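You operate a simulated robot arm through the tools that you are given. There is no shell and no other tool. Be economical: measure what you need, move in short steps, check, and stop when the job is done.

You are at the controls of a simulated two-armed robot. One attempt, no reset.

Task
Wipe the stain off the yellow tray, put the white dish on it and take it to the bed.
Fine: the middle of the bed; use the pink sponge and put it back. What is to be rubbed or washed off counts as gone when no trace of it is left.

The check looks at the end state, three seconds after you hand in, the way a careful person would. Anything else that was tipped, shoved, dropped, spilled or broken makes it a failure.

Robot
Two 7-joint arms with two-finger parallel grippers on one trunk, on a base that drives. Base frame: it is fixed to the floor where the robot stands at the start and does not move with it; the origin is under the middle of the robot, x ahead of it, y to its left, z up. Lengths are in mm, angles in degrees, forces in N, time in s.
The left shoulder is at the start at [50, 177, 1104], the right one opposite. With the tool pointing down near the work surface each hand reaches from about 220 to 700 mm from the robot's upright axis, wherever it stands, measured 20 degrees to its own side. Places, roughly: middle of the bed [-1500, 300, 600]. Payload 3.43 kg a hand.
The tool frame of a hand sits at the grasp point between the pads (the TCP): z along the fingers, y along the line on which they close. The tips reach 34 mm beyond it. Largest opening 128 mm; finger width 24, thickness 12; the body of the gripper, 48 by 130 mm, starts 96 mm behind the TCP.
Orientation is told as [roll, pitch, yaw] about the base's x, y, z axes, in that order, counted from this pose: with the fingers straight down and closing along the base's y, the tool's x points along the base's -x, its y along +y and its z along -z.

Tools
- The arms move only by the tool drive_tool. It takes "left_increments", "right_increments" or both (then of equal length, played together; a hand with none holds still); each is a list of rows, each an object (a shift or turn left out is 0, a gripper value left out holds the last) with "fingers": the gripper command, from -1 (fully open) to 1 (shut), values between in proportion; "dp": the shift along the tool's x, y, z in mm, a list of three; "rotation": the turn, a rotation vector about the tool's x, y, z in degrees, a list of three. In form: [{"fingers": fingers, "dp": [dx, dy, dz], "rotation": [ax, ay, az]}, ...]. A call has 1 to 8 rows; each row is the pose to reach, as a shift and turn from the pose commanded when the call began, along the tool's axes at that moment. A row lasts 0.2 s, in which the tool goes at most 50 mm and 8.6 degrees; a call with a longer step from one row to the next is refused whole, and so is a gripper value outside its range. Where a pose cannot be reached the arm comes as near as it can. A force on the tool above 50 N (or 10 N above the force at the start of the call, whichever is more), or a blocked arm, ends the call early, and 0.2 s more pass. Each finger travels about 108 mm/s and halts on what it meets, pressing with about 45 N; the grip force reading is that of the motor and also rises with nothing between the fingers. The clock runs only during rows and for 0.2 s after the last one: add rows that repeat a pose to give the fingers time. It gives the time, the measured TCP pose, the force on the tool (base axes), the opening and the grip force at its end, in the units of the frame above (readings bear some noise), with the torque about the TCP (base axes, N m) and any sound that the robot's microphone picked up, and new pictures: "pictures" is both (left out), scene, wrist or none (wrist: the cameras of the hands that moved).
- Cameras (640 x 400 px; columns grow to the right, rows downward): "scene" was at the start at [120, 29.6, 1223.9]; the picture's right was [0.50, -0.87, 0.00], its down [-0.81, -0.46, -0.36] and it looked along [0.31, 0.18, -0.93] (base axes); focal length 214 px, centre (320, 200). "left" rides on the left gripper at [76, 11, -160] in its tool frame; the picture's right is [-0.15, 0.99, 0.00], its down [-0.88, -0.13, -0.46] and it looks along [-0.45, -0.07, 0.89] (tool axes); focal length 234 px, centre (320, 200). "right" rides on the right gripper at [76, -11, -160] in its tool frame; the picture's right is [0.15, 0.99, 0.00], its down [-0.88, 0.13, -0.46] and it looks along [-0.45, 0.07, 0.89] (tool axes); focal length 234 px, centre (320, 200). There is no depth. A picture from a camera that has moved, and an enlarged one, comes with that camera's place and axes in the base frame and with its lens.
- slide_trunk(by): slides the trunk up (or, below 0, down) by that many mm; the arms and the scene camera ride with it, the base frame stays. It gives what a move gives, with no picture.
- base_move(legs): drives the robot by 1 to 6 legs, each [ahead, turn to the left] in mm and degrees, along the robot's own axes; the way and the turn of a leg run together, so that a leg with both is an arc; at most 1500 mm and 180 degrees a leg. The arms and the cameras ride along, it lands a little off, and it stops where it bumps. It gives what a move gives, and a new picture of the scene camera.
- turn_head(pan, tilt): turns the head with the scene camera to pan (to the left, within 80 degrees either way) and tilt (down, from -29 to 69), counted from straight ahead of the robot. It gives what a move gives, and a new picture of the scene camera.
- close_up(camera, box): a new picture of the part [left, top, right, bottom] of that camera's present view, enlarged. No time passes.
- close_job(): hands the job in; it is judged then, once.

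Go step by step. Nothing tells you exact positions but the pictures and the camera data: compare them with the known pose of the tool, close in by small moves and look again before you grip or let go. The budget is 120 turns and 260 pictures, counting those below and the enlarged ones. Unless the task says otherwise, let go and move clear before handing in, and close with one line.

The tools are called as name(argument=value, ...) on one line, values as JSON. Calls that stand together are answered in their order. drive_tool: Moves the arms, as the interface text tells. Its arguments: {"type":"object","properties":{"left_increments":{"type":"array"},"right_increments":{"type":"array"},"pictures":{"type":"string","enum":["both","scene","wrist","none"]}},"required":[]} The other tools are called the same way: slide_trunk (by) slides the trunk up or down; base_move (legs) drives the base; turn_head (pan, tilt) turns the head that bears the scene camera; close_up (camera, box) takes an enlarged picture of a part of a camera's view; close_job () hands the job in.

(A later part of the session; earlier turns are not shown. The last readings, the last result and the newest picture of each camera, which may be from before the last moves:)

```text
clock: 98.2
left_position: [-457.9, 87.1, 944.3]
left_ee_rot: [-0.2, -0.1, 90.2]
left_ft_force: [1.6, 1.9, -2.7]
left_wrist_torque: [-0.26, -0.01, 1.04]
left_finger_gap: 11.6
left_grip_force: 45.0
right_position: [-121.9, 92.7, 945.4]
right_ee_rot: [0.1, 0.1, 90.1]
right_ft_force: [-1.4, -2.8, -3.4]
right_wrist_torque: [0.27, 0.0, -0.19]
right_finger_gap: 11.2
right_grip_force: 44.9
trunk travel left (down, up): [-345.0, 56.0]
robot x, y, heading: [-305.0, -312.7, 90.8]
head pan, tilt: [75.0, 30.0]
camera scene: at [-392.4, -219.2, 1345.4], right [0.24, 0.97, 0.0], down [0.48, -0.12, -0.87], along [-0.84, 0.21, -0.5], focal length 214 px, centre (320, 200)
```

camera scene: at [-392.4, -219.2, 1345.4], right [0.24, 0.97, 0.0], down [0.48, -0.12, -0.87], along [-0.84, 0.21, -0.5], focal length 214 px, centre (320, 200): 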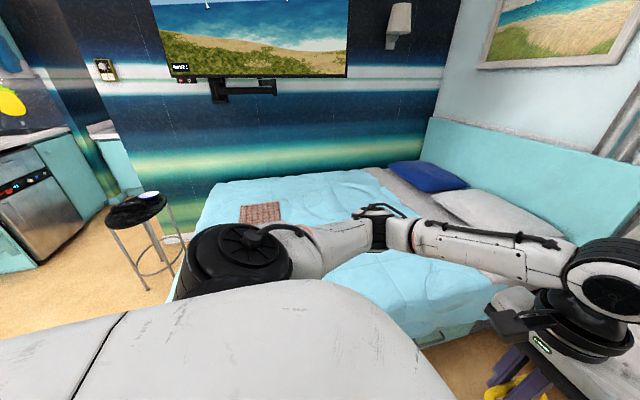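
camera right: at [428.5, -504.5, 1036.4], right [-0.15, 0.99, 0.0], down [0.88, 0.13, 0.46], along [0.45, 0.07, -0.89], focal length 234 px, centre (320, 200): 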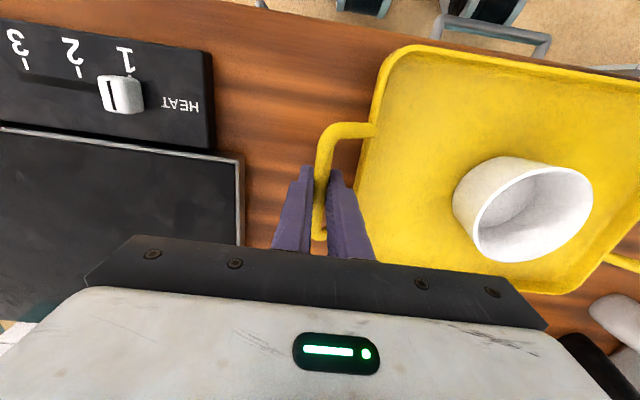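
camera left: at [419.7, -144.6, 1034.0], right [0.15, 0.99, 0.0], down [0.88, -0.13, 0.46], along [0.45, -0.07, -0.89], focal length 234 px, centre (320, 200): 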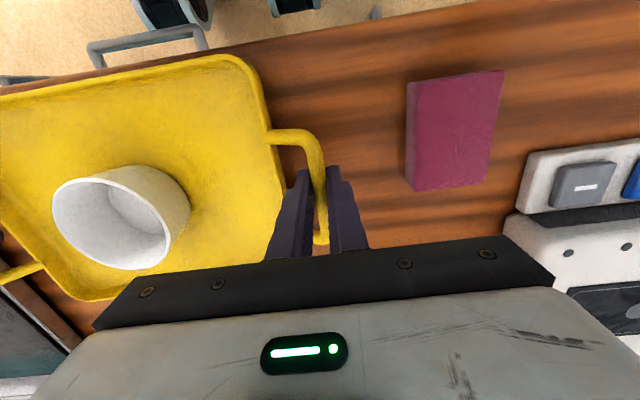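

The bed runs from x≈−690 to the far wall, head at +y. I'll face −y, reverse alongside it to y≈300, then turn to face it; the tray swings over free space.

base_move(legs=[[0, 178]])

turn_head(pan=0, tilt=50)

```text
clock: 105.8
left_position: [-159.0, -715.7, 944.1]
left_ee_rot: [-0.2, -0.1, -91.0]
left_ft_force: [-2.7, -1.4, -3.3]
left_wrist_torque: [-0.01, -0.01, 1.03]
left_finger_gap: 11.5
left_grip_force: 44.8
right_position: [-496.7, -715.6, 946.2]
right_ee_rot: [0.1, 0.1, -91.0]
right_ft_force: [1.6, 2.6, -2.4]
right_wrist_torque: [0.06, 0.0, -0.17]
right_finger_gap: 11.3
right_grip_force: 45.0
trunk travel left (down, up): [-345.0, 56.0]
robot x, y, heading: [-305.1, -312.9, -90.6]
head pan, tilt: [75.0, 30.0]
camera scene: at [-216.8, -405.9, 1345.3], right [-0.26, -0.96, 0.0], down [-0.48, 0.13, -0.87], along [0.84, -0.23, -0.5], focal length 214 px, centre (320, 200)
```

scene: 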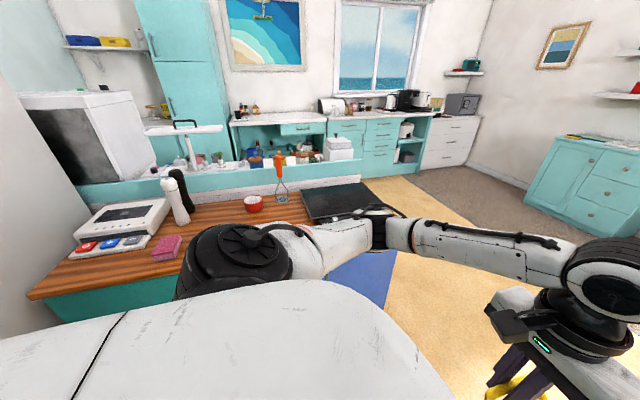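

```text
clock: 107.3
left_position: [-159.8, -714.9, 944.4]
left_ee_rot: [-0.2, -0.2, -91.0]
left_ft_force: [-1.5, -2.7, -3.0]
left_wrist_torque: [-0.06, 0.04, 0.98]
left_finger_gap: 11.4
left_grip_force: 44.9
right_position: [-496.8, -717.0, 945.3]
right_ee_rot: [0.0, 0.1, -91.1]
right_ft_force: [1.6, 2.0, -4.0]
right_wrist_torque: [0.12, -0.04, -0.22]
right_finger_gap: 11.2
right_grip_force: 44.8
trunk travel left (down, up): [-345.0, 56.0]
robot x, y, heading: [-305.1, -313.2, -90.6]
head pan, tilt: [0.0, 50.0]
camera scene: at [-304.4, -459.1, 1315.8], right [-1.0, 0.0, 0.0], down [0.0, 0.77, -0.64], along [0.0, -0.64, -0.77], focal length 214 px, centre (320, 200)
```

scene: 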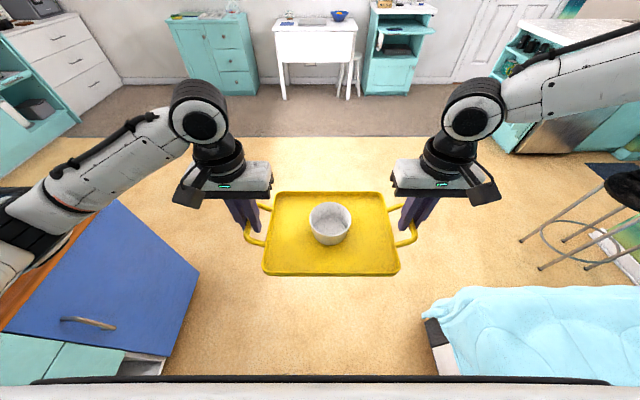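

Tray and dish steady. Reversing alongside the bed to y≈300 and turning to face it.

base_move(legs=[[-610, 0]])

base_move(legs=[[0, -89.4]])

```text
clock: 110.8
left_position: [-157.2, -105.7, 944.5]
left_ee_rot: [-0.1, -0.1, -90.9]
left_ft_force: [-1.6, -1.7, -2.8]
left_wrist_torque: [0.06, 0.01, 1.0]
left_finger_gap: 11.1
left_grip_force: 45.0
right_position: [-493.9, -106.0, 945.5]
right_ee_rot: [0.1, 0.1, -91.1]
right_ft_force: [1.4, 2.1, -3.0]
right_wrist_torque: [-0.04, -0.03, -0.18]
right_finger_gap: 11.4
right_grip_force: 44.6
trunk travel left (down, up): [-345.0, 56.0]
robot x, y, heading: [-304.6, 297.6, -90.4]
head pan, tilt: [0.0, 50.0]
camera scene: at [-301.3, 151.7, 1315.9], right [-1.0, 0.01, 0.0], down [0.0, 0.77, -0.64], along [0.0, -0.64, -0.77], focal length 214 px, centre (320, 200)
```

scene: 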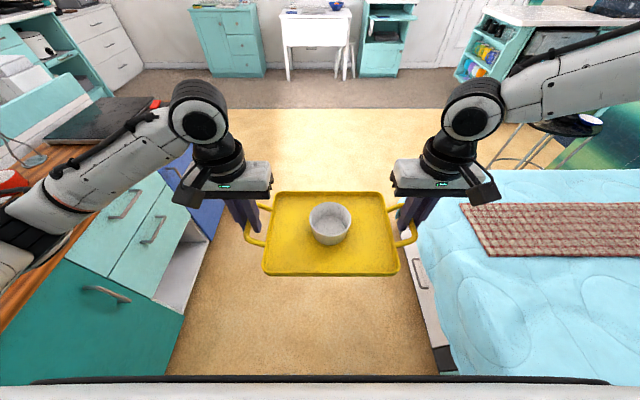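

```text
clock: 114.9
left_position: [-701.9, 145.4, 944.5]
left_ee_rot: [-0.3, -0.1, -179.8]
left_ft_force: [-2.5, 1.3, -2.6]
left_wrist_torque: [-0.01, -0.07, 0.94]
left_finger_gap: 11.3
left_grip_force: 44.9
right_position: [-708.8, 481.7, 945.2]
right_ee_rot: [0.1, 0.0, -180.1]
right_ft_force: [2.3, -2.4, -2.2]
right_wrist_torque: [-0.02, 0.06, -0.18]
right_finger_gap: 11.4
right_grip_force: 44.7
trunk travel left (down, up): [-345.0, 56.0]
robot x, y, heading: [-298.4, 296.3, -179.2]
head pan, tilt: [0.0, 50.0]
camera scene: at [-447.9, 296.9, 1315.8], right [-0.01, 1.0, 0.0], down [0.77, 0.01, -0.64], along [-0.64, -0.01, -0.77], focal length 214 px, centre (320, 200)
```

scene: 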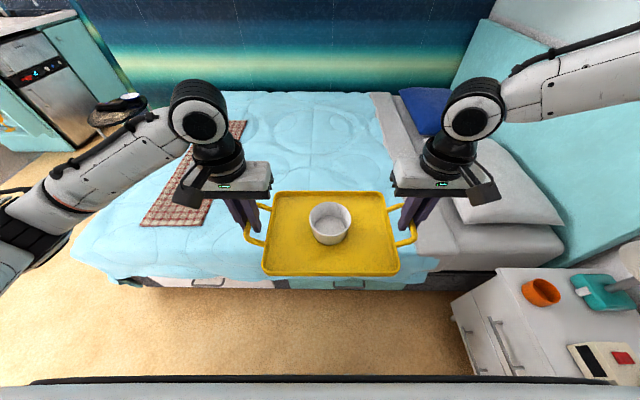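

Facing the bed squarely; its near edge is x≈−712 with drawers to the floor. Driving 180 mm closer with the tray above the bed.

base_move(legs=[[180, 0]])

turn_head(pan=0, tilt=68)

turn_head(pan=0, tilt=40)

```text
clock: 116.4
left_position: [-881.2, 142.0, 943.5]
left_ee_rot: [-0.2, -0.1, -179.9]
left_ft_force: [-2.0, 1.7, -3.9]
left_wrist_torque: [0.02, 0.05, 0.9]
left_finger_gap: 11.9
left_grip_force: 45.1
right_position: [-887.8, 478.8, 945.3]
right_ee_rot: [0.1, 0.1, 180.0]
right_ft_force: [2.5, -2.3, -3.0]
right_wrist_torque: [0.0, -0.13, -0.25]
right_finger_gap: 11.3
right_grip_force: 44.8
trunk travel left (down, up): [-345.0, 56.0]
robot x, y, heading: [-482.9, 294.6, -179.3]
head pan, tilt: [0.0, 50.0]
camera scene: at [-627.2, 294.4, 1315.7], right [-0.01, 1.0, 0.0], down [0.77, 0.01, -0.64], along [-0.64, -0.01, -0.77], focal length 214 px, centre (320, 200)
```

scene: 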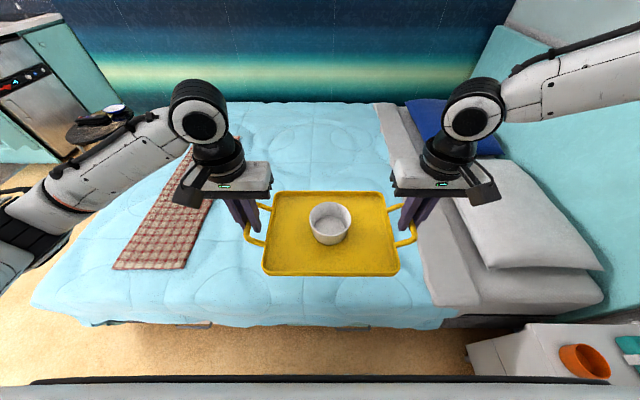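

```text
clock: 117.2
left_position: [-880.5, 142.6, 944.3]
left_ee_rot: [-0.2, -0.2, -179.7]
left_ft_force: [-1.5, 1.1, -3.0]
left_wrist_torque: [0.0, -0.16, 0.85]
left_finger_gap: 11.4
left_grip_force: 44.1
right_position: [-887.3, 478.9, 945.8]
right_ee_rot: [0.2, 0.1, 180.0]
right_ft_force: [1.9, -0.7, -2.5]
right_wrist_torque: [-0.04, 0.17, -0.29]
right_finger_gap: 11.3
right_grip_force: 45.1
trunk travel left (down, up): [-345.0, 56.0]
robot x, y, heading: [-473.9, 291.5, -179.1]
head pan, tilt: [0.0, 68.0]
camera scene: at [-606.4, 294.7, 1294.6], right [-0.01, 1.0, 0.0], down [0.93, 0.01, -0.37], along [-0.37, -0.01, -0.93], focal length 214 px, centre (320, 200)
```

scene: 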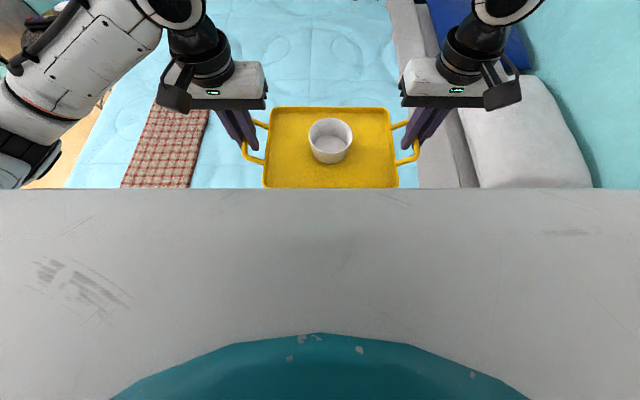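

```text
clock: 118.2
left_position: [-879.5, 142.1, 943.7]
left_ee_rot: [-0.2, -0.1, -179.9]
left_ft_force: [-2.1, 1.2, -3.5]
left_wrist_torque: [0.0, 0.19, 0.89]
left_finger_gap: 11.4
left_grip_force: 44.9
right_position: [-885.8, 478.3, 945.5]
right_ee_rot: [0.1, 0.1, 179.9]
right_ft_force: [1.6, -1.6, -2.9]
right_wrist_torque: [0.0, -0.15, -0.29]
right_finger_gap: 11.2
right_grip_force: 45.1
trunk travel left (down, up): [-345.0, 56.0]
robot x, y, heading: [-483.2, 294.8, -179.1]
head pan, tilt: [0.0, 40.0]
camera scene: at [-634.5, 294.3, 1329.9], right [-0.01, 1.0, 0.0], down [0.64, 0.01, -0.77], along [-0.77, -0.01, -0.64], focal length 214 px, centre (320, 200)
```

scene: 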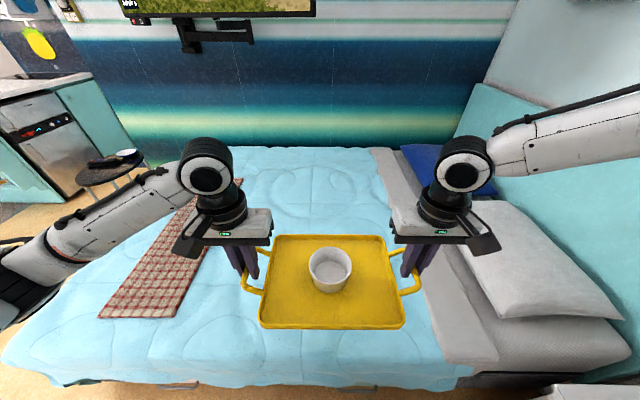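

The bed side is really at x≈−790 (the blanket hangs down), so there's room for 80 mm more. Then I'll extend both arms together.

base_move(legs=[[75, 0]])

drive_tool(left_increments=[{"dp": [-20, 0, 0]}, {"dp": [-45, 0, 0]}, {"dp": [-70, 0, 0]}, {"dp": [-95, 0, 0]}, {"dp": [-120, 0, 0]}, {"dp": [-145, 0, 0]}, {"dp": [-170, 0, 0]}, {"dp": [-190, 0, 0]}], right_increments=[{"dp": [-20, 0, 0]}, {"dp": [-45, 0, 0]}, {"dp": [-70, 0, 0]}, {"dp": [-95, 0, 0]}, {"dp": [-120, 0, 0]}, {"dp": [-145, 0, 0]}, {"dp": [-170, 0, 0]}, {"dp": [-190, 0, 0]}], pictures="scene")

```text
clock: 119.2
left_position: [-920.2, 142.0, 944.2]
left_ee_rot: [-0.3, 0.0, -179.8]
left_ft_force: [-1.3, 0.9, -2.8]
left_wrist_torque: [-0.01, -0.23, 0.49]
left_finger_gap: 11.3
left_grip_force: 44.9
right_position: [-926.2, 478.2, 944.2]
right_ee_rot: [0.0, 0.1, 179.7]
right_ft_force: [0.3, -0.3, -2.2]
right_wrist_torque: [0.03, 0.23, -0.26]
right_finger_gap: 11.2
right_grip_force: 44.8
trunk travel left (down, up): [-345.0, 56.0]
robot x, y, heading: [-520.7, 288.0, -179.5]
head pan, tilt: [0.0, 40.0]
stopped in leg 1: the robot was blocked; the commanded pose is now the measured one
camera scene: at [-673.7, 293.2, 1330.2], right [-0.01, 1.0, 0.0], down [0.64, 0.01, -0.77], along [-0.77, -0.01, -0.64], focal length 214 px, centre (320, 200)
```

scene: 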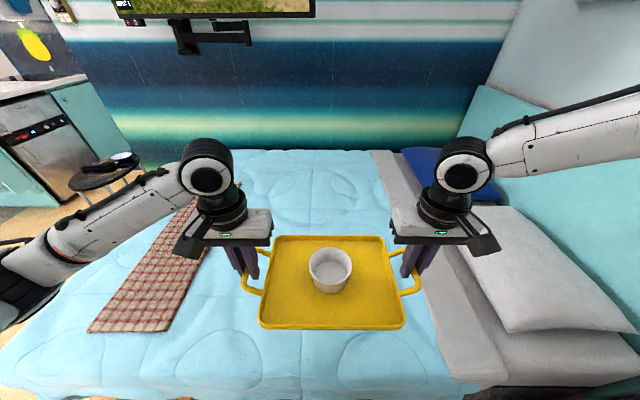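

```text
clock: 120.7
left_position: [-1069.2, 155.0, 944.5]
left_ee_rot: [-1.8, 0.0, 178.1]
left_ft_force: [7.0, -1.0, -2.9]
left_wrist_torque: [0.13, 0.86, -1.11]
left_finger_gap: 11.4
left_grip_force: 44.9
right_position: [-1050.3, 491.4, 956.3]
right_ee_rot: [1.9, -0.6, 179.8]
right_ft_force: [-6.3, -0.8, -3.0]
right_wrist_torque: [-0.09, -0.82, -1.21]
right_finger_gap: 12.9
right_grip_force: 45.1
right hand out of reach, approached as far as the arm can: row 5, 6, 7
trunk travel left (down, up): [-345.0, 56.0]
robot x, y, heading: [-521.7, 295.8, -179.5]
head pan, tilt: [0.0, 40.0]
stopped in row 7 (right hand): the force on the tool passed its limit at 53 N (the readings are from after the stop); the commanded pose is now the measured one
camera scene: at [-674.7, 293.3, 1329.9], right [-0.01, 1.0, 0.0], down [0.64, 0.01, -0.77], along [-0.77, -0.01, -0.64], focal length 214 px, centre (320, 200)
```

scene: 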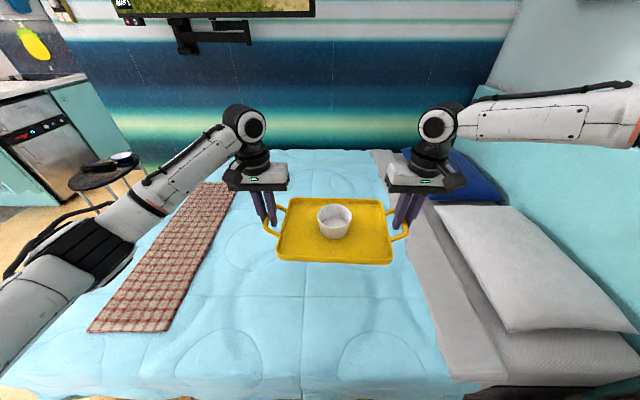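

The right arm hit a limit and the tray skewed slightly. Backing both hands to a common, level pose.

drive_tool(left_increments=[{"dp": [12, 2, 0], "rotation": [0.5, 0, -0.5]}, {"dp": [24, 4, 0], "rotation": [0.9, 0, -1]}, {"dp": [37, 6, 0], "rotation": [1.4, 0, -1.5]}, {"dp": [49, 7, 0], "rotation": [1.8, 0, -1.9]}, {"dp": [49, 7, 0], "rotation": [1.8, 0, -1.9]}], right_increments=[{"dp": [6, 2, 3], "rotation": [-0.5, -0.1, 0]}, {"dp": [12, 3, 6], "rotation": [-1, -0.3, 0]}, {"dp": [18, 5, 9], "rotation": [-1.5, -0.5, 0]}, {"dp": [24, 6, 11], "rotation": [-1.9, -0.6, 0]}, {"dp": [24, 6, 11], "rotation": [-1.9, -0.6, 0]}])

```text
clock: 121.9
left_position: [-1020.6, 146.1, 946.3]
left_ee_rot: [-3.7, -0.1, -179.6]
left_ft_force: [-0.2, 6.8, -3.8]
left_wrist_torque: [0.03, 1.01, 0.34]
left_finger_gap: 11.4
left_grip_force: 44.9
right_position: [-1025.3, 482.6, 944.7]
right_ee_rot: [3.7, -1.1, -179.8]
right_ft_force: [-0.5, -7.4, -3.1]
right_wrist_torque: [-0.08, -1.05, -0.67]
right_finger_gap: 11.2
right_grip_force: 45.1
trunk travel left (down, up): [-345.0, 56.0]
robot x, y, heading: [-520.1, 293.7, -179.4]
head pan, tilt: [0.0, 40.0]
camera scene: at [-674.9, 293.2, 1329.9], right [-0.01, 1.0, 0.0], down [0.64, 0.01, -0.77], along [-0.77, -0.01, -0.64], focal length 214 px, centre (320, 200)
camera right: at [-946.1, 504.8, 1103.0], right [0.15, -0.99, 0.06], down [-0.87, -0.1, 0.48], along [-0.47, -0.13, -0.88], focal length 234 px, centre (320, 200)
camera left: at [-944.8, 125.4, 1104.4], right [-0.14, -0.99, -0.06], down [-0.88, 0.09, 0.47], along [-0.45, 0.12, -0.88], focal length 234 px, centre (320, 200)
```

scene: 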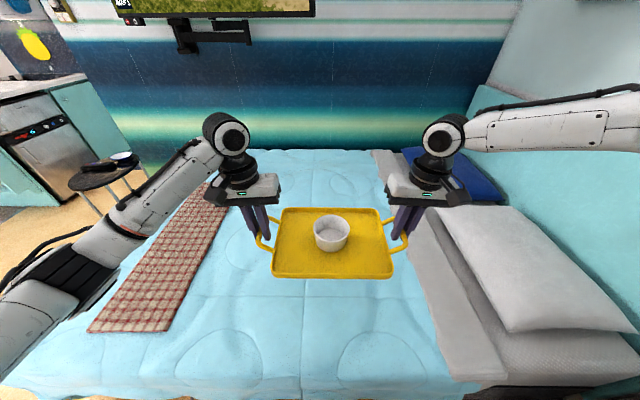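
right: 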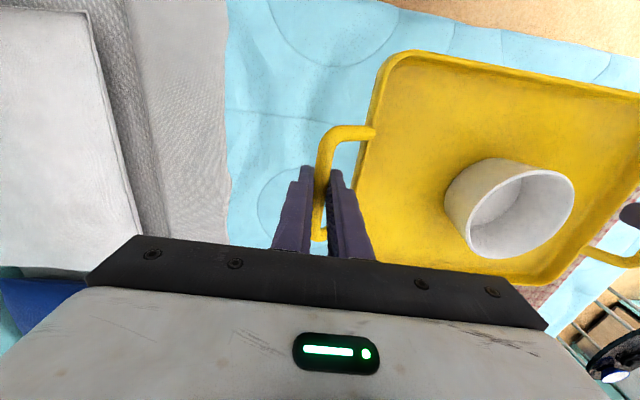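
left: 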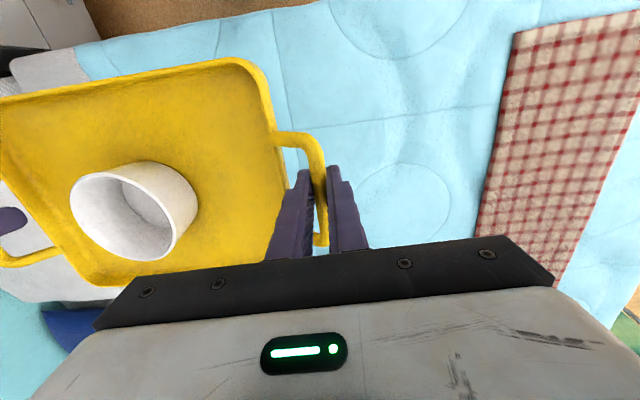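

Roll sign was inverted; correcting it.

drive_tool(left_increments=[{"rotation": [-1.2, 0, 0]}, {"rotation": [-2.4, 0, 0]}, {"rotation": [-3.6, 0, 0]}, {"rotation": [-3.6, 0, 0]}], right_increments=[{"rotation": [1.2, 0.3, 0]}, {"rotation": [2.4, 0.7, 0]}, {"rotation": [3.6, 1, 0]}, {"rotation": [3.6, 1, 0]}], pictures="scene")

```text
clock: 122.9
left_position: [-1020.0, 146.6, 945.6]
left_ee_rot: [0.0, -0.1, -179.7]
left_ft_force: [1.5, 12.6, -2.7]
left_wrist_torque: [0.06, -1.1, 0.53]
left_finger_gap: 11.2
left_grip_force: 45.1
right_position: [-1026.6, 483.8, 944.9]
right_ee_rot: [0.1, -0.3, -179.8]
right_ft_force: [-0.2, -12.8, -2.6]
right_wrist_torque: [-0.11, 1.11, -0.67]
right_finger_gap: 11.1
right_grip_force: 44.8
trunk travel left (down, up): [-345.0, 56.0]
robot x, y, heading: [-520.8, 290.0, -179.5]
head pan, tilt: [0.0, 40.0]
camera scene: at [-674.8, 293.1, 1330.0], right [-0.01, 1.0, 0.0], down [0.64, 0.01, -0.77], along [-0.77, -0.01, -0.64], focal length 214 px, centre (320, 200)
```

scene: 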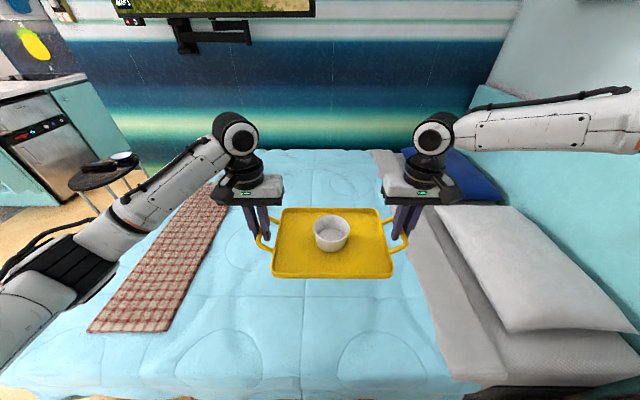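

Level again. Lowering the trunk toward the bed in steps.

drive_tool(left_increments=[{"dp": [0, -0.7, 0]}, {"dp": [0, -0.7, 0]}], right_increments=[{"dp": [0, 0.7, 0]}, {"dp": [0, 0.7, 0]}], pictures="none")

slide_trunk(by=-200)

turn_head(pan=0, tilt=42)

close_up(camera="right", box=[0, 0, 640, 400])

```text
clock: 123.5
left_position: [-1020.0, 146.1, 946.3]
left_ee_rot: [0.0, 0.0, -179.7]
left_ft_force: [-0.3, 11.8, -3.8]
left_wrist_torque: [0.03, -0.64, 0.45]
left_finger_gap: 11.5
left_grip_force: 45.2
right_position: [-1025.4, 482.9, 944.5]
right_ee_rot: [-0.1, -0.2, -179.8]
right_ft_force: [-0.6, -12.0, -3.1]
right_wrist_torque: [-0.09, 0.61, -0.71]
right_finger_gap: 11.4
right_grip_force: 45.3
trunk travel left (down, up): [-345.0, 56.0]
robot x, y, heading: [-523.9, 292.4, -179.2]
head pan, tilt: [0.0, 40.0]
```

```text
clock: 125.7
left_position: [-1019.4, 147.1, 746.7]
left_ee_rot: [0.1, -0.1, -179.6]
left_ft_force: [0.3, 12.5, -2.5]
left_wrist_torque: [0.05, 0.28, 0.49]
left_finger_gap: 11.3
left_grip_force: 44.1
right_position: [-1025.5, 482.5, 744.3]
right_ee_rot: [-0.1, -0.2, -179.7]
right_ft_force: [-0.4, -12.4, -3.4]
right_wrist_torque: [-0.09, -0.3, -0.66]
right_finger_gap: 11.3
right_grip_force: 45.0
trunk travel left (down, up): [-145.0, 256.0]
robot x, y, heading: [-521.5, 292.6, -179.8]
head pan, tilt: [0.0, 40.0]
```

```text
clock: 126.3
left_position: [-1020.5, 146.6, 745.3]
left_ee_rot: [0.0, 0.0, -179.7]
left_ft_force: [0.6, 12.3, -2.4]
left_wrist_torque: [0.05, 0.12, 0.5]
left_finger_gap: 11.3
left_grip_force: 44.6
right_position: [-1026.8, 483.2, 745.8]
right_ee_rot: [0.0, -0.1, -179.8]
right_ft_force: [-0.3, -11.8, -2.4]
right_wrist_torque: [-0.07, -0.15, -0.68]
right_finger_gap: 11.2
right_grip_force: 45.2
trunk travel left (down, up): [-145.0, 256.0]
robot x, y, heading: [-516.3, 292.8, -179.6]
head pan, tilt: [0.0, 42.0]
camera scene: at [-673.3, 293.2, 1127.0], right [-0.01, 1.0, 0.0], down [0.67, 0.01, -0.74], along [-0.74, -0.01, -0.67], focal length 214 px, centre (320, 200)
```

scene: 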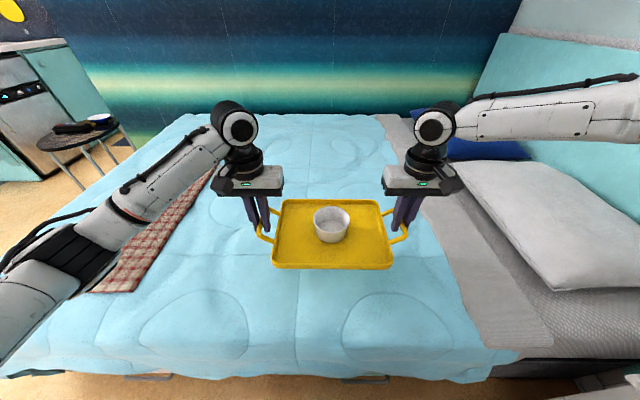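

```text
1.00 times, centred on (320, 200) of right (not enlarged: the box is as wide or as high as the picture)
camera zoom: at [-949.2, 494.4, 905.4], right [0.15, -0.99, 0.0], down [-0.88, -0.13, 0.46], along [-0.45, -0.07, -0.89], focal length 234 px, centre (320, 200)
```

zoom: 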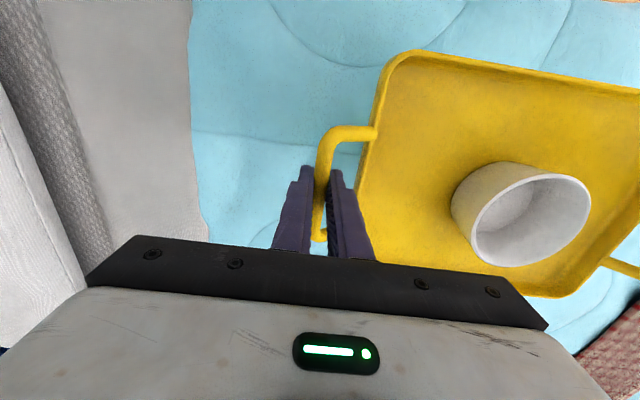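

Bed top estimated at 600–635. Lowering another 50 mm, then feeling downward.

slide_trunk(by=-50)

slide_trunk(by=-15)

turn_head(pan=0, tilt=40)

close_up(camera="scene", box=[220, 140, 460, 290])

```text
clock: 127.2
left_position: [-1020.4, 146.6, 695.8]
left_ee_rot: [-0.1, -0.1, -179.5]
left_ft_force: [1.0, 12.3, -2.8]
left_wrist_torque: [0.04, -0.08, 0.49]
left_finger_gap: 11.1
left_grip_force: 44.3
right_position: [-1026.8, 482.0, 695.3]
right_ee_rot: [0.1, -0.2, -179.9]
right_ft_force: [-0.1, -11.4, -2.2]
right_wrist_torque: [-0.07, 0.05, -0.67]
right_finger_gap: 11.2
right_grip_force: 44.9
trunk travel left (down, up): [-95.0, 306.0]
robot x, y, heading: [-515.0, 291.3, -179.6]
head pan, tilt: [0.0, 42.0]
```

```text
clock: 127.9
left_position: [-1020.4, 147.5, 681.2]
left_ee_rot: [-0.1, 0.0, -179.7]
left_ft_force: [1.5, 12.5, -2.4]
left_wrist_torque: [0.07, -0.14, 0.49]
left_finger_gap: 11.2
left_grip_force: 45.1
right_position: [-1026.9, 482.8, 679.4]
right_ee_rot: [0.0, -0.2, -179.8]
right_ft_force: [-0.3, -12.4, -2.5]
right_wrist_torque: [-0.04, 0.12, -0.66]
right_finger_gap: 11.1
right_grip_force: 44.6
trunk travel left (down, up): [-80.0, 321.0]
robot x, y, heading: [-521.2, 293.7, -179.4]
head pan, tilt: [0.0, 42.0]
```

```text
clock: 128.5
left_position: [-1020.4, 147.1, 681.2]
left_ee_rot: [0.0, 0.1, -179.8]
left_ft_force: [1.3, 12.6, -3.4]
left_wrist_torque: [0.07, -0.08, 0.48]
left_finger_gap: 11.2
left_grip_force: 45.6
right_position: [-1025.1, 483.4, 678.7]
right_ee_rot: [0.0, -0.1, -179.7]
right_ft_force: [-0.7, -12.4, -3.4]
right_wrist_torque: [-0.08, 0.07, -0.71]
right_finger_gap: 11.3
right_grip_force: 45.0
trunk travel left (down, up): [-80.0, 321.0]
robot x, y, heading: [-520.5, 293.9, -179.6]
head pan, tilt: [0.0, 40.0]
camera scene: at [-674.7, 293.2, 1065.0], right [-0.01, 1.0, 0.0], down [0.64, 0.01, -0.77], along [-0.77, -0.01, -0.64], focal length 214 px, centre (320, 200)
```

scene: 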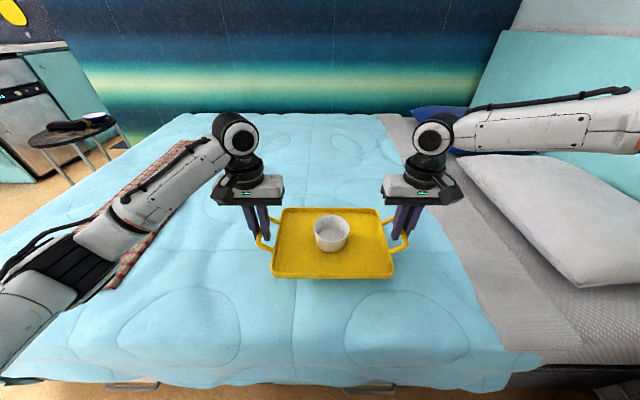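

```text
2.67 times, centred on (340, 215) of scene
camera zoom: at [-674.7, 293.2, 1065.0], right [-0.01, 1.0, 0.0], down [0.64, 0.01, -0.77], along [-0.77, -0.01, -0.64], focal length 572 px, centre (267, 160)
```

zoom: 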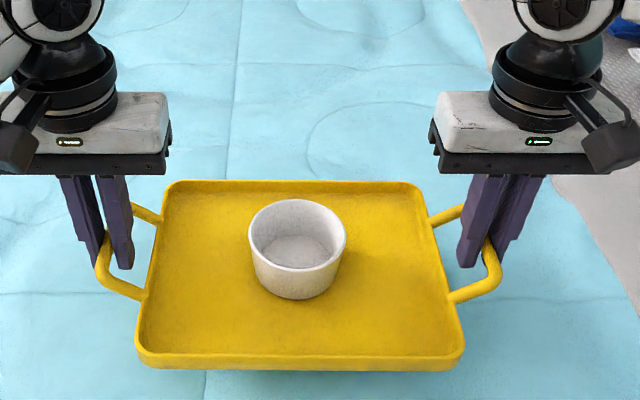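

drive_tool(left_increments=[{"dp": [0, 0, 4]}, {"dp": [0, 0, 8]}, {"dp": [0, 0, 12]}], right_increments=[{"dp": [0, 0, 4]}, {"dp": [0, 0, 8]}, {"dp": [0, 0, 12]}], pictures="none")

drive_tool(left_increments=[{"dp": [0, 0, 3]}, {"dp": [0, 0, 6]}, {"dp": [0, 0, 9]}], right_increments=[{"dp": [0, 0, 3]}, {"dp": [0, 0, 6]}, {"dp": [0, 0, 9]}], pictures="scene")

```text
clock: 129.3
left_position: [-1020.6, 147.2, 668.3]
left_ee_rot: [-0.1, 0.0, -179.7]
left_ft_force: [1.9, 15.7, -3.4]
left_wrist_torque: [0.08, 0.28, 0.41]
left_finger_gap: 11.3
left_grip_force: 45.0
right_position: [-1026.7, 484.9, 669.1]
right_ee_rot: [0.2, -0.3, -179.8]
right_ft_force: [-2.1, -16.3, -2.7]
right_wrist_torque: [-0.11, -0.31, -0.81]
right_finger_gap: 11.5
right_grip_force: 45.0
trunk travel left (down, up): [-80.0, 321.0]
robot x, y, heading: [-515.0, 295.0, -179.4]
head pan, tilt: [0.0, 40.0]
```

```text
clock: 130.1
left_position: [-1019.4, 149.2, 660.7]
left_ee_rot: [-0.2, -0.1, -179.8]
left_ft_force: [3.3, 22.5, -3.1]
left_wrist_torque: [0.08, 0.25, 0.21]
left_finger_gap: 11.3
left_grip_force: 44.6
right_position: [-1022.6, 483.8, 661.2]
right_ee_rot: [0.4, -0.4, -179.7]
right_ft_force: [-2.2, -23.2, -3.0]
right_wrist_torque: [-0.15, -0.28, -1.03]
right_finger_gap: 11.9
right_grip_force: 45.0
right hand out of reach, approached as far as the arm can: row 1, 2, 3
trunk travel left (down, up): [-80.0, 321.0]
robot x, y, heading: [-518.0, 293.1, -179.0]
head pan, tilt: [0.0, 40.0]
camera scene: at [-674.7, 293.1, 1065.0], right [-0.01, 1.0, 0.0], down [0.64, 0.01, -0.77], along [-0.77, -0.01, -0.64], focal length 214 px, centre (320, 200)
```

scene: 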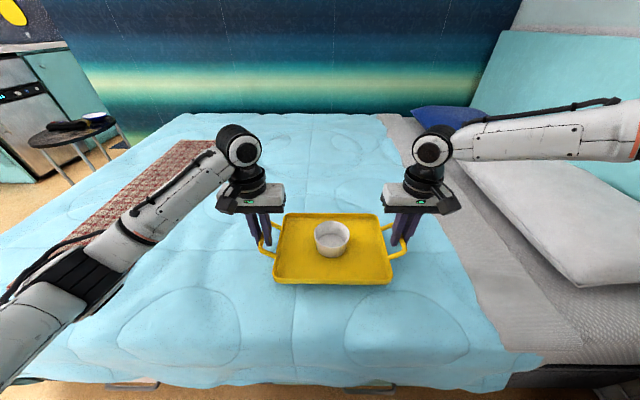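

The right arm is at a limit again; I'll ease both hands back a little and use the trunk for the final descent.

drive_tool(left_increments=[{"dp": [6, -1, 0]}, {"dp": [13, -1.5, 0]}, {"dp": [20, -1.5, 0]}, {"dp": [20, -1.5, 0]}], right_increments=[{"dp": [5, 1, 0], "rotation": [0.4, 0.4, 0]}, {"dp": [11, 1, 0], "rotation": [0.4, 0.4, 0]}, {"dp": [18, 1, 0], "rotation": [0.4, 0.4, 0]}, {"dp": [18, 1, 0], "rotation": [0.4, 0.4, 0]}], pictures="none")

slide_trunk(by=-8)

slide_trunk(by=-6)

```text
clock: 131.1
left_position: [-999.7, 148.7, 660.0]
left_ee_rot: [-0.1, 0.1, -179.6]
left_ft_force: [0.5, 16.7, -2.7]
left_wrist_torque: [0.12, -0.69, 0.41]
left_finger_gap: 11.5
left_grip_force: 44.9
right_position: [-1005.1, 484.6, 659.6]
right_ee_rot: [-0.2, 0.1, -179.8]
right_ft_force: [-1.0, -17.5, -2.9]
right_wrist_torque: [-0.12, 0.68, -0.7]
right_finger_gap: 11.5
right_grip_force: 45.3
trunk travel left (down, up): [-80.0, 321.0]
robot x, y, heading: [-518.1, 294.7, -179.5]
head pan, tilt: [0.0, 40.0]
```

```text
clock: 131.7
left_position: [-1000.4, 148.4, 651.2]
left_ee_rot: [0.0, 0.0, -179.7]
left_ft_force: [0.4, 17.0, -3.9]
left_wrist_torque: [0.08, -0.27, 0.4]
left_finger_gap: 11.3
left_grip_force: 45.3
right_position: [-1005.2, 484.8, 652.0]
right_ee_rot: [-0.2, 0.1, -179.8]
right_ft_force: [-1.5, -16.9, -2.7]
right_wrist_torque: [-0.12, 0.23, -0.77]
right_finger_gap: 11.8
right_grip_force: 45.3
trunk travel left (down, up): [-72.0, 329.0]
robot x, y, heading: [-515.7, 293.3, -179.4]
head pan, tilt: [0.0, 40.0]
```

```text
clock: 132.2
left_position: [-999.7, 147.7, 646.0]
left_ee_rot: [0.0, -0.1, -179.6]
left_ft_force: [1.9, 16.6, -2.4]
left_wrist_torque: [0.06, -0.07, 0.4]
left_finger_gap: 11.3
left_grip_force: 45.3
right_position: [-1006.0, 485.2, 646.6]
right_ee_rot: [-0.3, 0.2, -179.8]
right_ft_force: [-0.9, -16.2, -3.1]
right_wrist_torque: [-0.11, 0.04, -0.77]
right_finger_gap: 11.2
right_grip_force: 44.6
trunk travel left (down, up): [-66.0, 335.0]
robot x, y, heading: [-521.3, 290.1, -179.3]
head pan, tilt: [0.0, 40.0]
```

slide_trunk(by=-6)

slide_trunk(by=-5)

slide_trunk(by=-4)

```text
clock: 132.8
left_position: [-999.0, 147.5, 640.2]
left_ee_rot: [0.0, 0.0, -179.6]
left_ft_force: [1.2, 17.0, -3.2]
left_wrist_torque: [0.12, 0.02, 0.4]
left_finger_gap: 11.2
left_grip_force: 44.3
right_position: [-1006.2, 485.8, 640.7]
right_ee_rot: [-0.2, 0.1, -179.8]
right_ft_force: [-1.4, -16.6, -2.4]
right_wrist_torque: [-0.1, -0.05, -0.78]
right_finger_gap: 11.5
right_grip_force: 44.6
trunk travel left (down, up): [-60.0, 341.0]
robot x, y, heading: [-519.5, 292.0, -179.7]
head pan, tilt: [0.0, 40.0]
```

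```text
clock: 133.3
left_position: [-1000.2, 148.0, 635.1]
left_ee_rot: [-0.1, -0.1, -179.7]
left_ft_force: [0.1, 16.8, -2.4]
left_wrist_torque: [0.04, 0.07, 0.43]
left_finger_gap: 11.3
left_grip_force: 44.5
right_position: [-1004.4, 484.6, 634.0]
right_ee_rot: [-0.3, 0.1, -179.8]
right_ft_force: [-0.7, -16.3, -3.7]
right_wrist_torque: [-0.08, -0.06, -0.82]
right_finger_gap: 11.2
right_grip_force: 44.8
trunk travel left (down, up): [-55.0, 346.0]
robot x, y, heading: [-522.4, 291.1, -179.6]
head pan, tilt: [0.0, 40.0]
```

```text
clock: 133.8
left_position: [-999.5, 147.4, 631.9]
left_ee_rot: [0.1, 0.0, -179.7]
left_ft_force: [1.3, 14.7, -3.0]
left_wrist_torque: [0.1, 0.03, 0.41]
left_finger_gap: 11.2
left_grip_force: 44.7
right_position: [-1005.5, 485.3, 631.3]
right_ee_rot: [-0.3, 0.2, -179.7]
right_ft_force: [-1.7, -15.8, -2.4]
right_wrist_torque: [-0.07, -0.02, -0.79]
right_finger_gap: 11.2
right_grip_force: 44.8
trunk travel left (down, up): [-51.0, 350.0]
robot x, y, heading: [-520.5, 297.1, -179.4]
head pan, tilt: [0.0, 40.0]
```

slide_trunk(by=-5)

slide_trunk(by=-4)

turn_head(pan=0, tilt=45)

close_up(camera="scene", box=[220, 120, 460, 270])

```text
clock: 134.4
left_position: [-999.6, 147.7, 630.1]
left_ee_rot: [-0.1, -0.5, -179.6]
left_ft_force: [-1.1, 15.1, 20.4]
left_wrist_torque: [0.14, -1.17, 0.39]
left_finger_gap: 11.3
left_grip_force: 45.0
right_position: [-1005.3, 484.7, 629.7]
right_ee_rot: [-0.3, -0.3, -179.8]
right_ft_force: [-0.9, -11.2, 19.3]
right_wrist_torque: [-0.1, -1.21, -0.74]
right_finger_gap: 11.0
right_grip_force: 45.3
trunk travel left (down, up): [-46.0, 355.0]
robot x, y, heading: [-519.3, 289.9, -179.4]
head pan, tilt: [0.0, 40.0]
```

```text
clock: 134.9
left_position: [-999.8, 148.1, 629.6]
left_ee_rot: [-0.2, -0.9, -179.6]
left_ft_force: [-0.8, 10.1, 37.5]
left_wrist_torque: [0.08, 0.09, 0.32]
left_finger_gap: 11.2
left_grip_force: 45.1
right_position: [-1004.9, 484.8, 630.1]
right_ee_rot: [-0.3, -0.7, -179.8]
right_ft_force: [1.8, -3.0, 37.4]
right_wrist_torque: [-0.02, -0.02, -0.62]
right_finger_gap: 11.6
right_grip_force: 45.4
trunk travel left (down, up): [-42.0, 359.0]
robot x, y, heading: [-522.8, 294.6, -179.3]
head pan, tilt: [0.0, 40.0]
```

```text
clock: 135.6
left_position: [-998.9, 148.6, 628.0]
left_ee_rot: [-0.2, -0.7, -179.5]
left_ft_force: [-1.4, 9.8, 37.4]
left_wrist_torque: [0.01, 0.15, 0.35]
left_finger_gap: 11.2
left_grip_force: 45.2
right_position: [-1005.1, 484.5, 629.8]
right_ee_rot: [-0.2, -0.7, -179.8]
right_ft_force: [-1.5, 0.4, 38.2]
right_wrist_torque: [-0.01, 0.1, -0.73]
right_finger_gap: 11.2
right_grip_force: 45.4
trunk travel left (down, up): [-42.0, 359.0]
robot x, y, heading: [-518.3, 293.0, -179.3]
head pan, tilt: [0.0, 45.0]
camera scene: at [-666.4, 293.5, 1020.9], right [-0.01, 1.0, 0.0], down [0.7, 0.01, -0.71], along [-0.71, -0.01, -0.7], focal length 214 px, centre (320, 200)
```

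scene: 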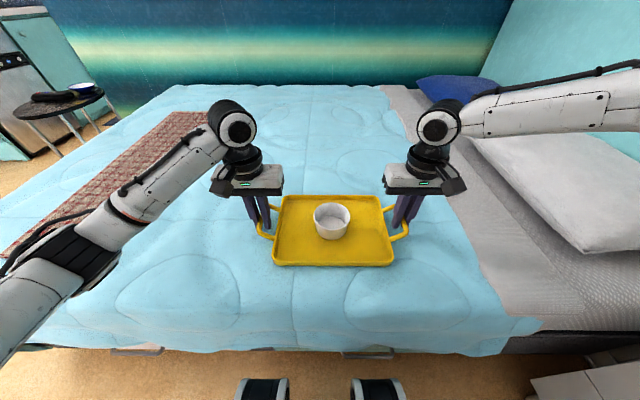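

```text
2.67 times, centred on (340, 195) of scene
camera zoom: at [-666.4, 293.5, 1020.9], right [-0.01, 1.0, 0.0], down [0.7, 0.01, -0.71], along [-0.71, -0.01, -0.7], focal length 572 px, centre (267, 213)
```

zoom: 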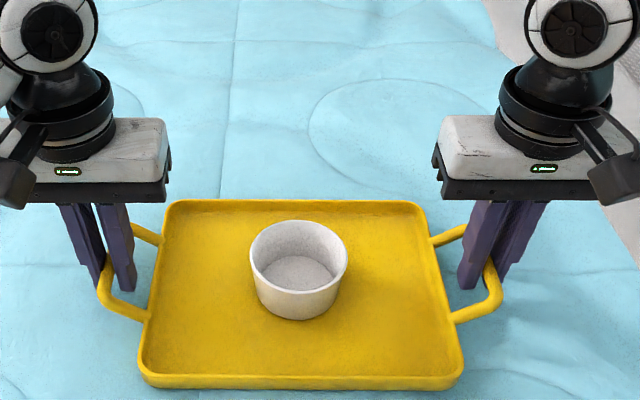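

Touchdown at TCP z≈630 (bed top ≈595). The tray centre is at (−1002, 316) while the bed's middle is near (−1450, 300), so I'll release here and then push it inward with an open gripper. Releasing first.

slide_trunk(by=4)

drive_tool(left_increments=[{"fingers": 0.8}, {"fingers": 0.56}, {"fingers": 0.56}, {"fingers": 0.56}], right_increments=[{"fingers": 0.8}, {"fingers": 0.56}, {"fingers": 0.56}, {"fingers": 0.56}])

```text
clock: 136.1
left_position: [-1000.0, 148.1, 628.5]
left_ee_rot: [-0.1, -0.4, -179.7]
left_ft_force: [-3.0, 11.2, 22.7]
left_wrist_torque: [0.02, 0.95, 0.33]
left_finger_gap: 11.4
left_grip_force: 44.6
right_position: [-1005.1, 485.1, 629.7]
right_ee_rot: [-0.3, -0.3, -179.8]
right_ft_force: [-9.4, -4.1, 18.7]
right_wrist_torque: [-0.01, 1.23, -0.69]
right_finger_gap: 11.6
right_grip_force: 45.0
trunk travel left (down, up): [-46.0, 355.0]
robot x, y, heading: [-522.4, 288.0, -179.5]
head pan, tilt: [0.0, 45.0]
```

```text
clock: 137.1
left_position: [-999.3, 148.0, 624.8]
left_ee_rot: [0.0, 0.0, -179.6]
left_ft_force: [-0.3, -0.4, -0.1]
left_wrist_torque: [0.0, -0.01, 0.03]
left_finger_gap: 27.9
left_grip_force: 0.1
right_position: [-1003.4, 485.1, 625.6]
right_ee_rot: [-0.4, 0.2, -179.8]
right_ft_force: [1.0, 0.1, -0.1]
right_wrist_torque: [0.0, 0.0, -0.01]
right_finger_gap: 28.1
right_grip_force: 0.0
trunk travel left (down, up): [-46.0, 355.0]
robot x, y, heading: [-519.8, 291.5, -179.4]
head pan, tilt: [0.0, 45.0]
camera scene: at [-670.7, 293.1, 1023.8], right [-0.01, 1.0, 0.0], down [0.71, 0.01, -0.71], along [-0.71, -0.01, -0.71], focal length 214 px, centre (320, 200)
camera right: at [-929.1, 495.4, 787.4], right [0.15, -0.99, -0.01], down [-0.88, -0.14, 0.45], along [-0.45, -0.06, -0.89], focal length 234 px, centre (320, 200)
camera left: at [-924.5, 137.0, 785.4], right [-0.14, -0.99, 0.0], down [-0.88, 0.12, 0.46], along [-0.45, 0.06, -0.89], focal length 234 px, centre (320, 200)
```

scene: 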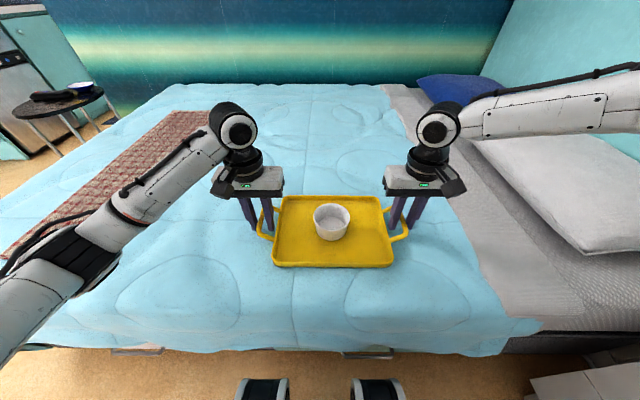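
right: 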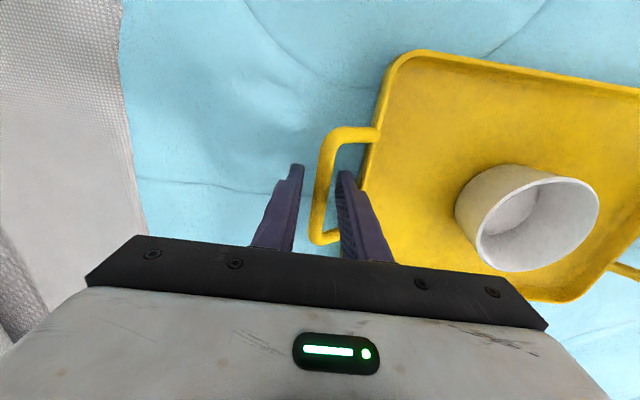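
left: 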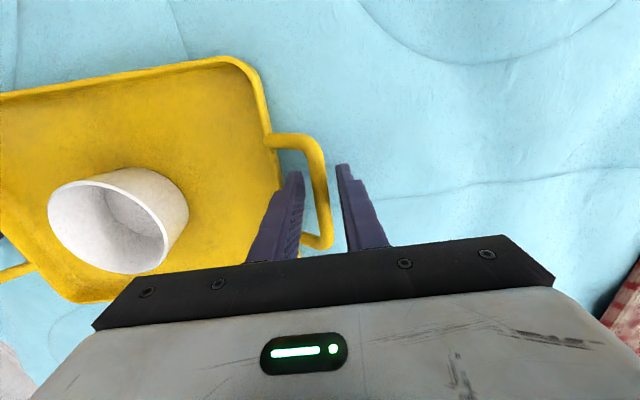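

Released. Raising by trunk, then moving the right hand aside and the left hand to behind the tray.

slide_trunk(by=110)

drive_tool(left_increments=[{"dp": [30, 0, -10], "fingers": 0.0}, {"dp": [65, 0, -20], "fingers": -1}, {"dp": [100, 0, -20]}, {"dp": [120, -30, -20]}, {"dp": [130, -70, -20]}, {"dp": [130, -110, -20]}, {"dp": [130, -145, -20]}, {"dp": [130, -168, -20]}], right_increments=[{"dp": [35, -10, -10]}, {"dp": [75, -25, -20]}, {"dp": [115, -40, -30]}, {"dp": [150, -60, -30]}, {"dp": [180, -80, -30]}, {"dp": [200, -90, -30]}, {"dp": [200, -90, -30]}, {"dp": [200, -90, -30]}])

```text
clock: 138.5
left_position: [-999.4, 148.3, 735.6]
left_ee_rot: [0.1, 0.1, -179.6]
left_ft_force: [0.4, 0.7, 0.3]
left_wrist_torque: [0.01, 0.04, 0.01]
left_finger_gap: 28.2
left_grip_force: 0.0
right_position: [-1004.4, 486.3, 736.2]
right_ee_rot: [-0.4, 0.3, -179.8]
right_ft_force: [0.7, 0.4, -0.1]
right_wrist_torque: [-0.02, 0.03, 0.03]
right_finger_gap: 28.2
right_grip_force: 0.0
trunk travel left (down, up): [-156.0, 245.0]
robot x, y, heading: [-521.9, 295.1, -179.5]
head pan, tilt: [0.0, 45.0]
```

```text
clock: 140.3
left_position: [-871.0, 317.2, 757.8]
left_ee_rot: [0.0, 0.1, -179.6]
left_ft_force: [-0.7, 0.4, 0.3]
left_wrist_torque: [-0.01, 0.01, -0.02]
left_finger_gap: 128.2
left_grip_force: 0.1
right_position: [-805.5, 577.1, 768.0]
right_ee_rot: [-0.4, 0.2, -179.8]
right_ft_force: [0.6, -0.9, 1.0]
right_wrist_torque: [0.02, 0.01, -0.03]
right_finger_gap: 28.1
right_grip_force: 0.0
trunk travel left (down, up): [-156.0, 245.0]
robot x, y, heading: [-521.5, 290.1, -179.5]
head pan, tilt: [0.0, 45.0]
camera scene: at [-670.7, 293.2, 1133.8], right [-0.01, 1.0, 0.0], down [0.71, 0.01, -0.71], along [-0.71, -0.01, -0.71], focal length 214 px, centre (320, 200)
camera right: at [-729.4, 586.1, 929.5], right [0.15, -0.99, -0.01], down [-0.88, -0.14, 0.45], along [-0.45, -0.06, -0.89], focal length 234 px, centre (320, 200)
camera left: at [-795.7, 306.7, 915.9], right [-0.14, -0.99, 0.0], down [-0.88, 0.12, 0.46], along [-0.45, 0.06, -0.89], focal length 234 px, centre (320, 200)
```

scene: 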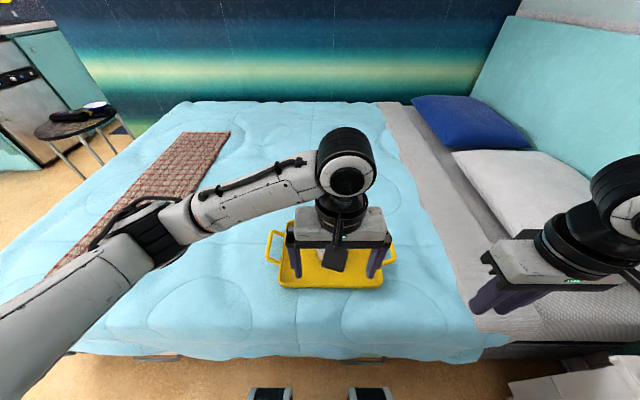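
right: 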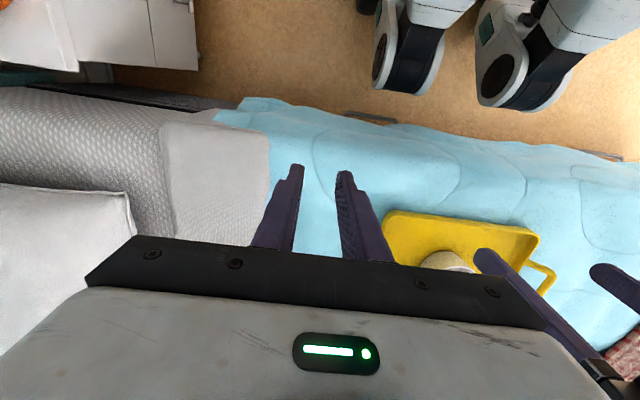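
left: 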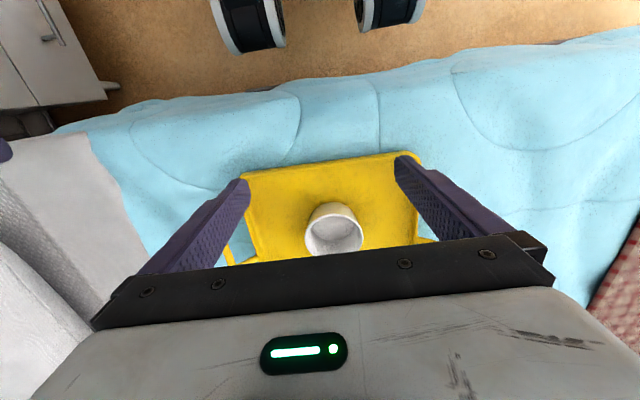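

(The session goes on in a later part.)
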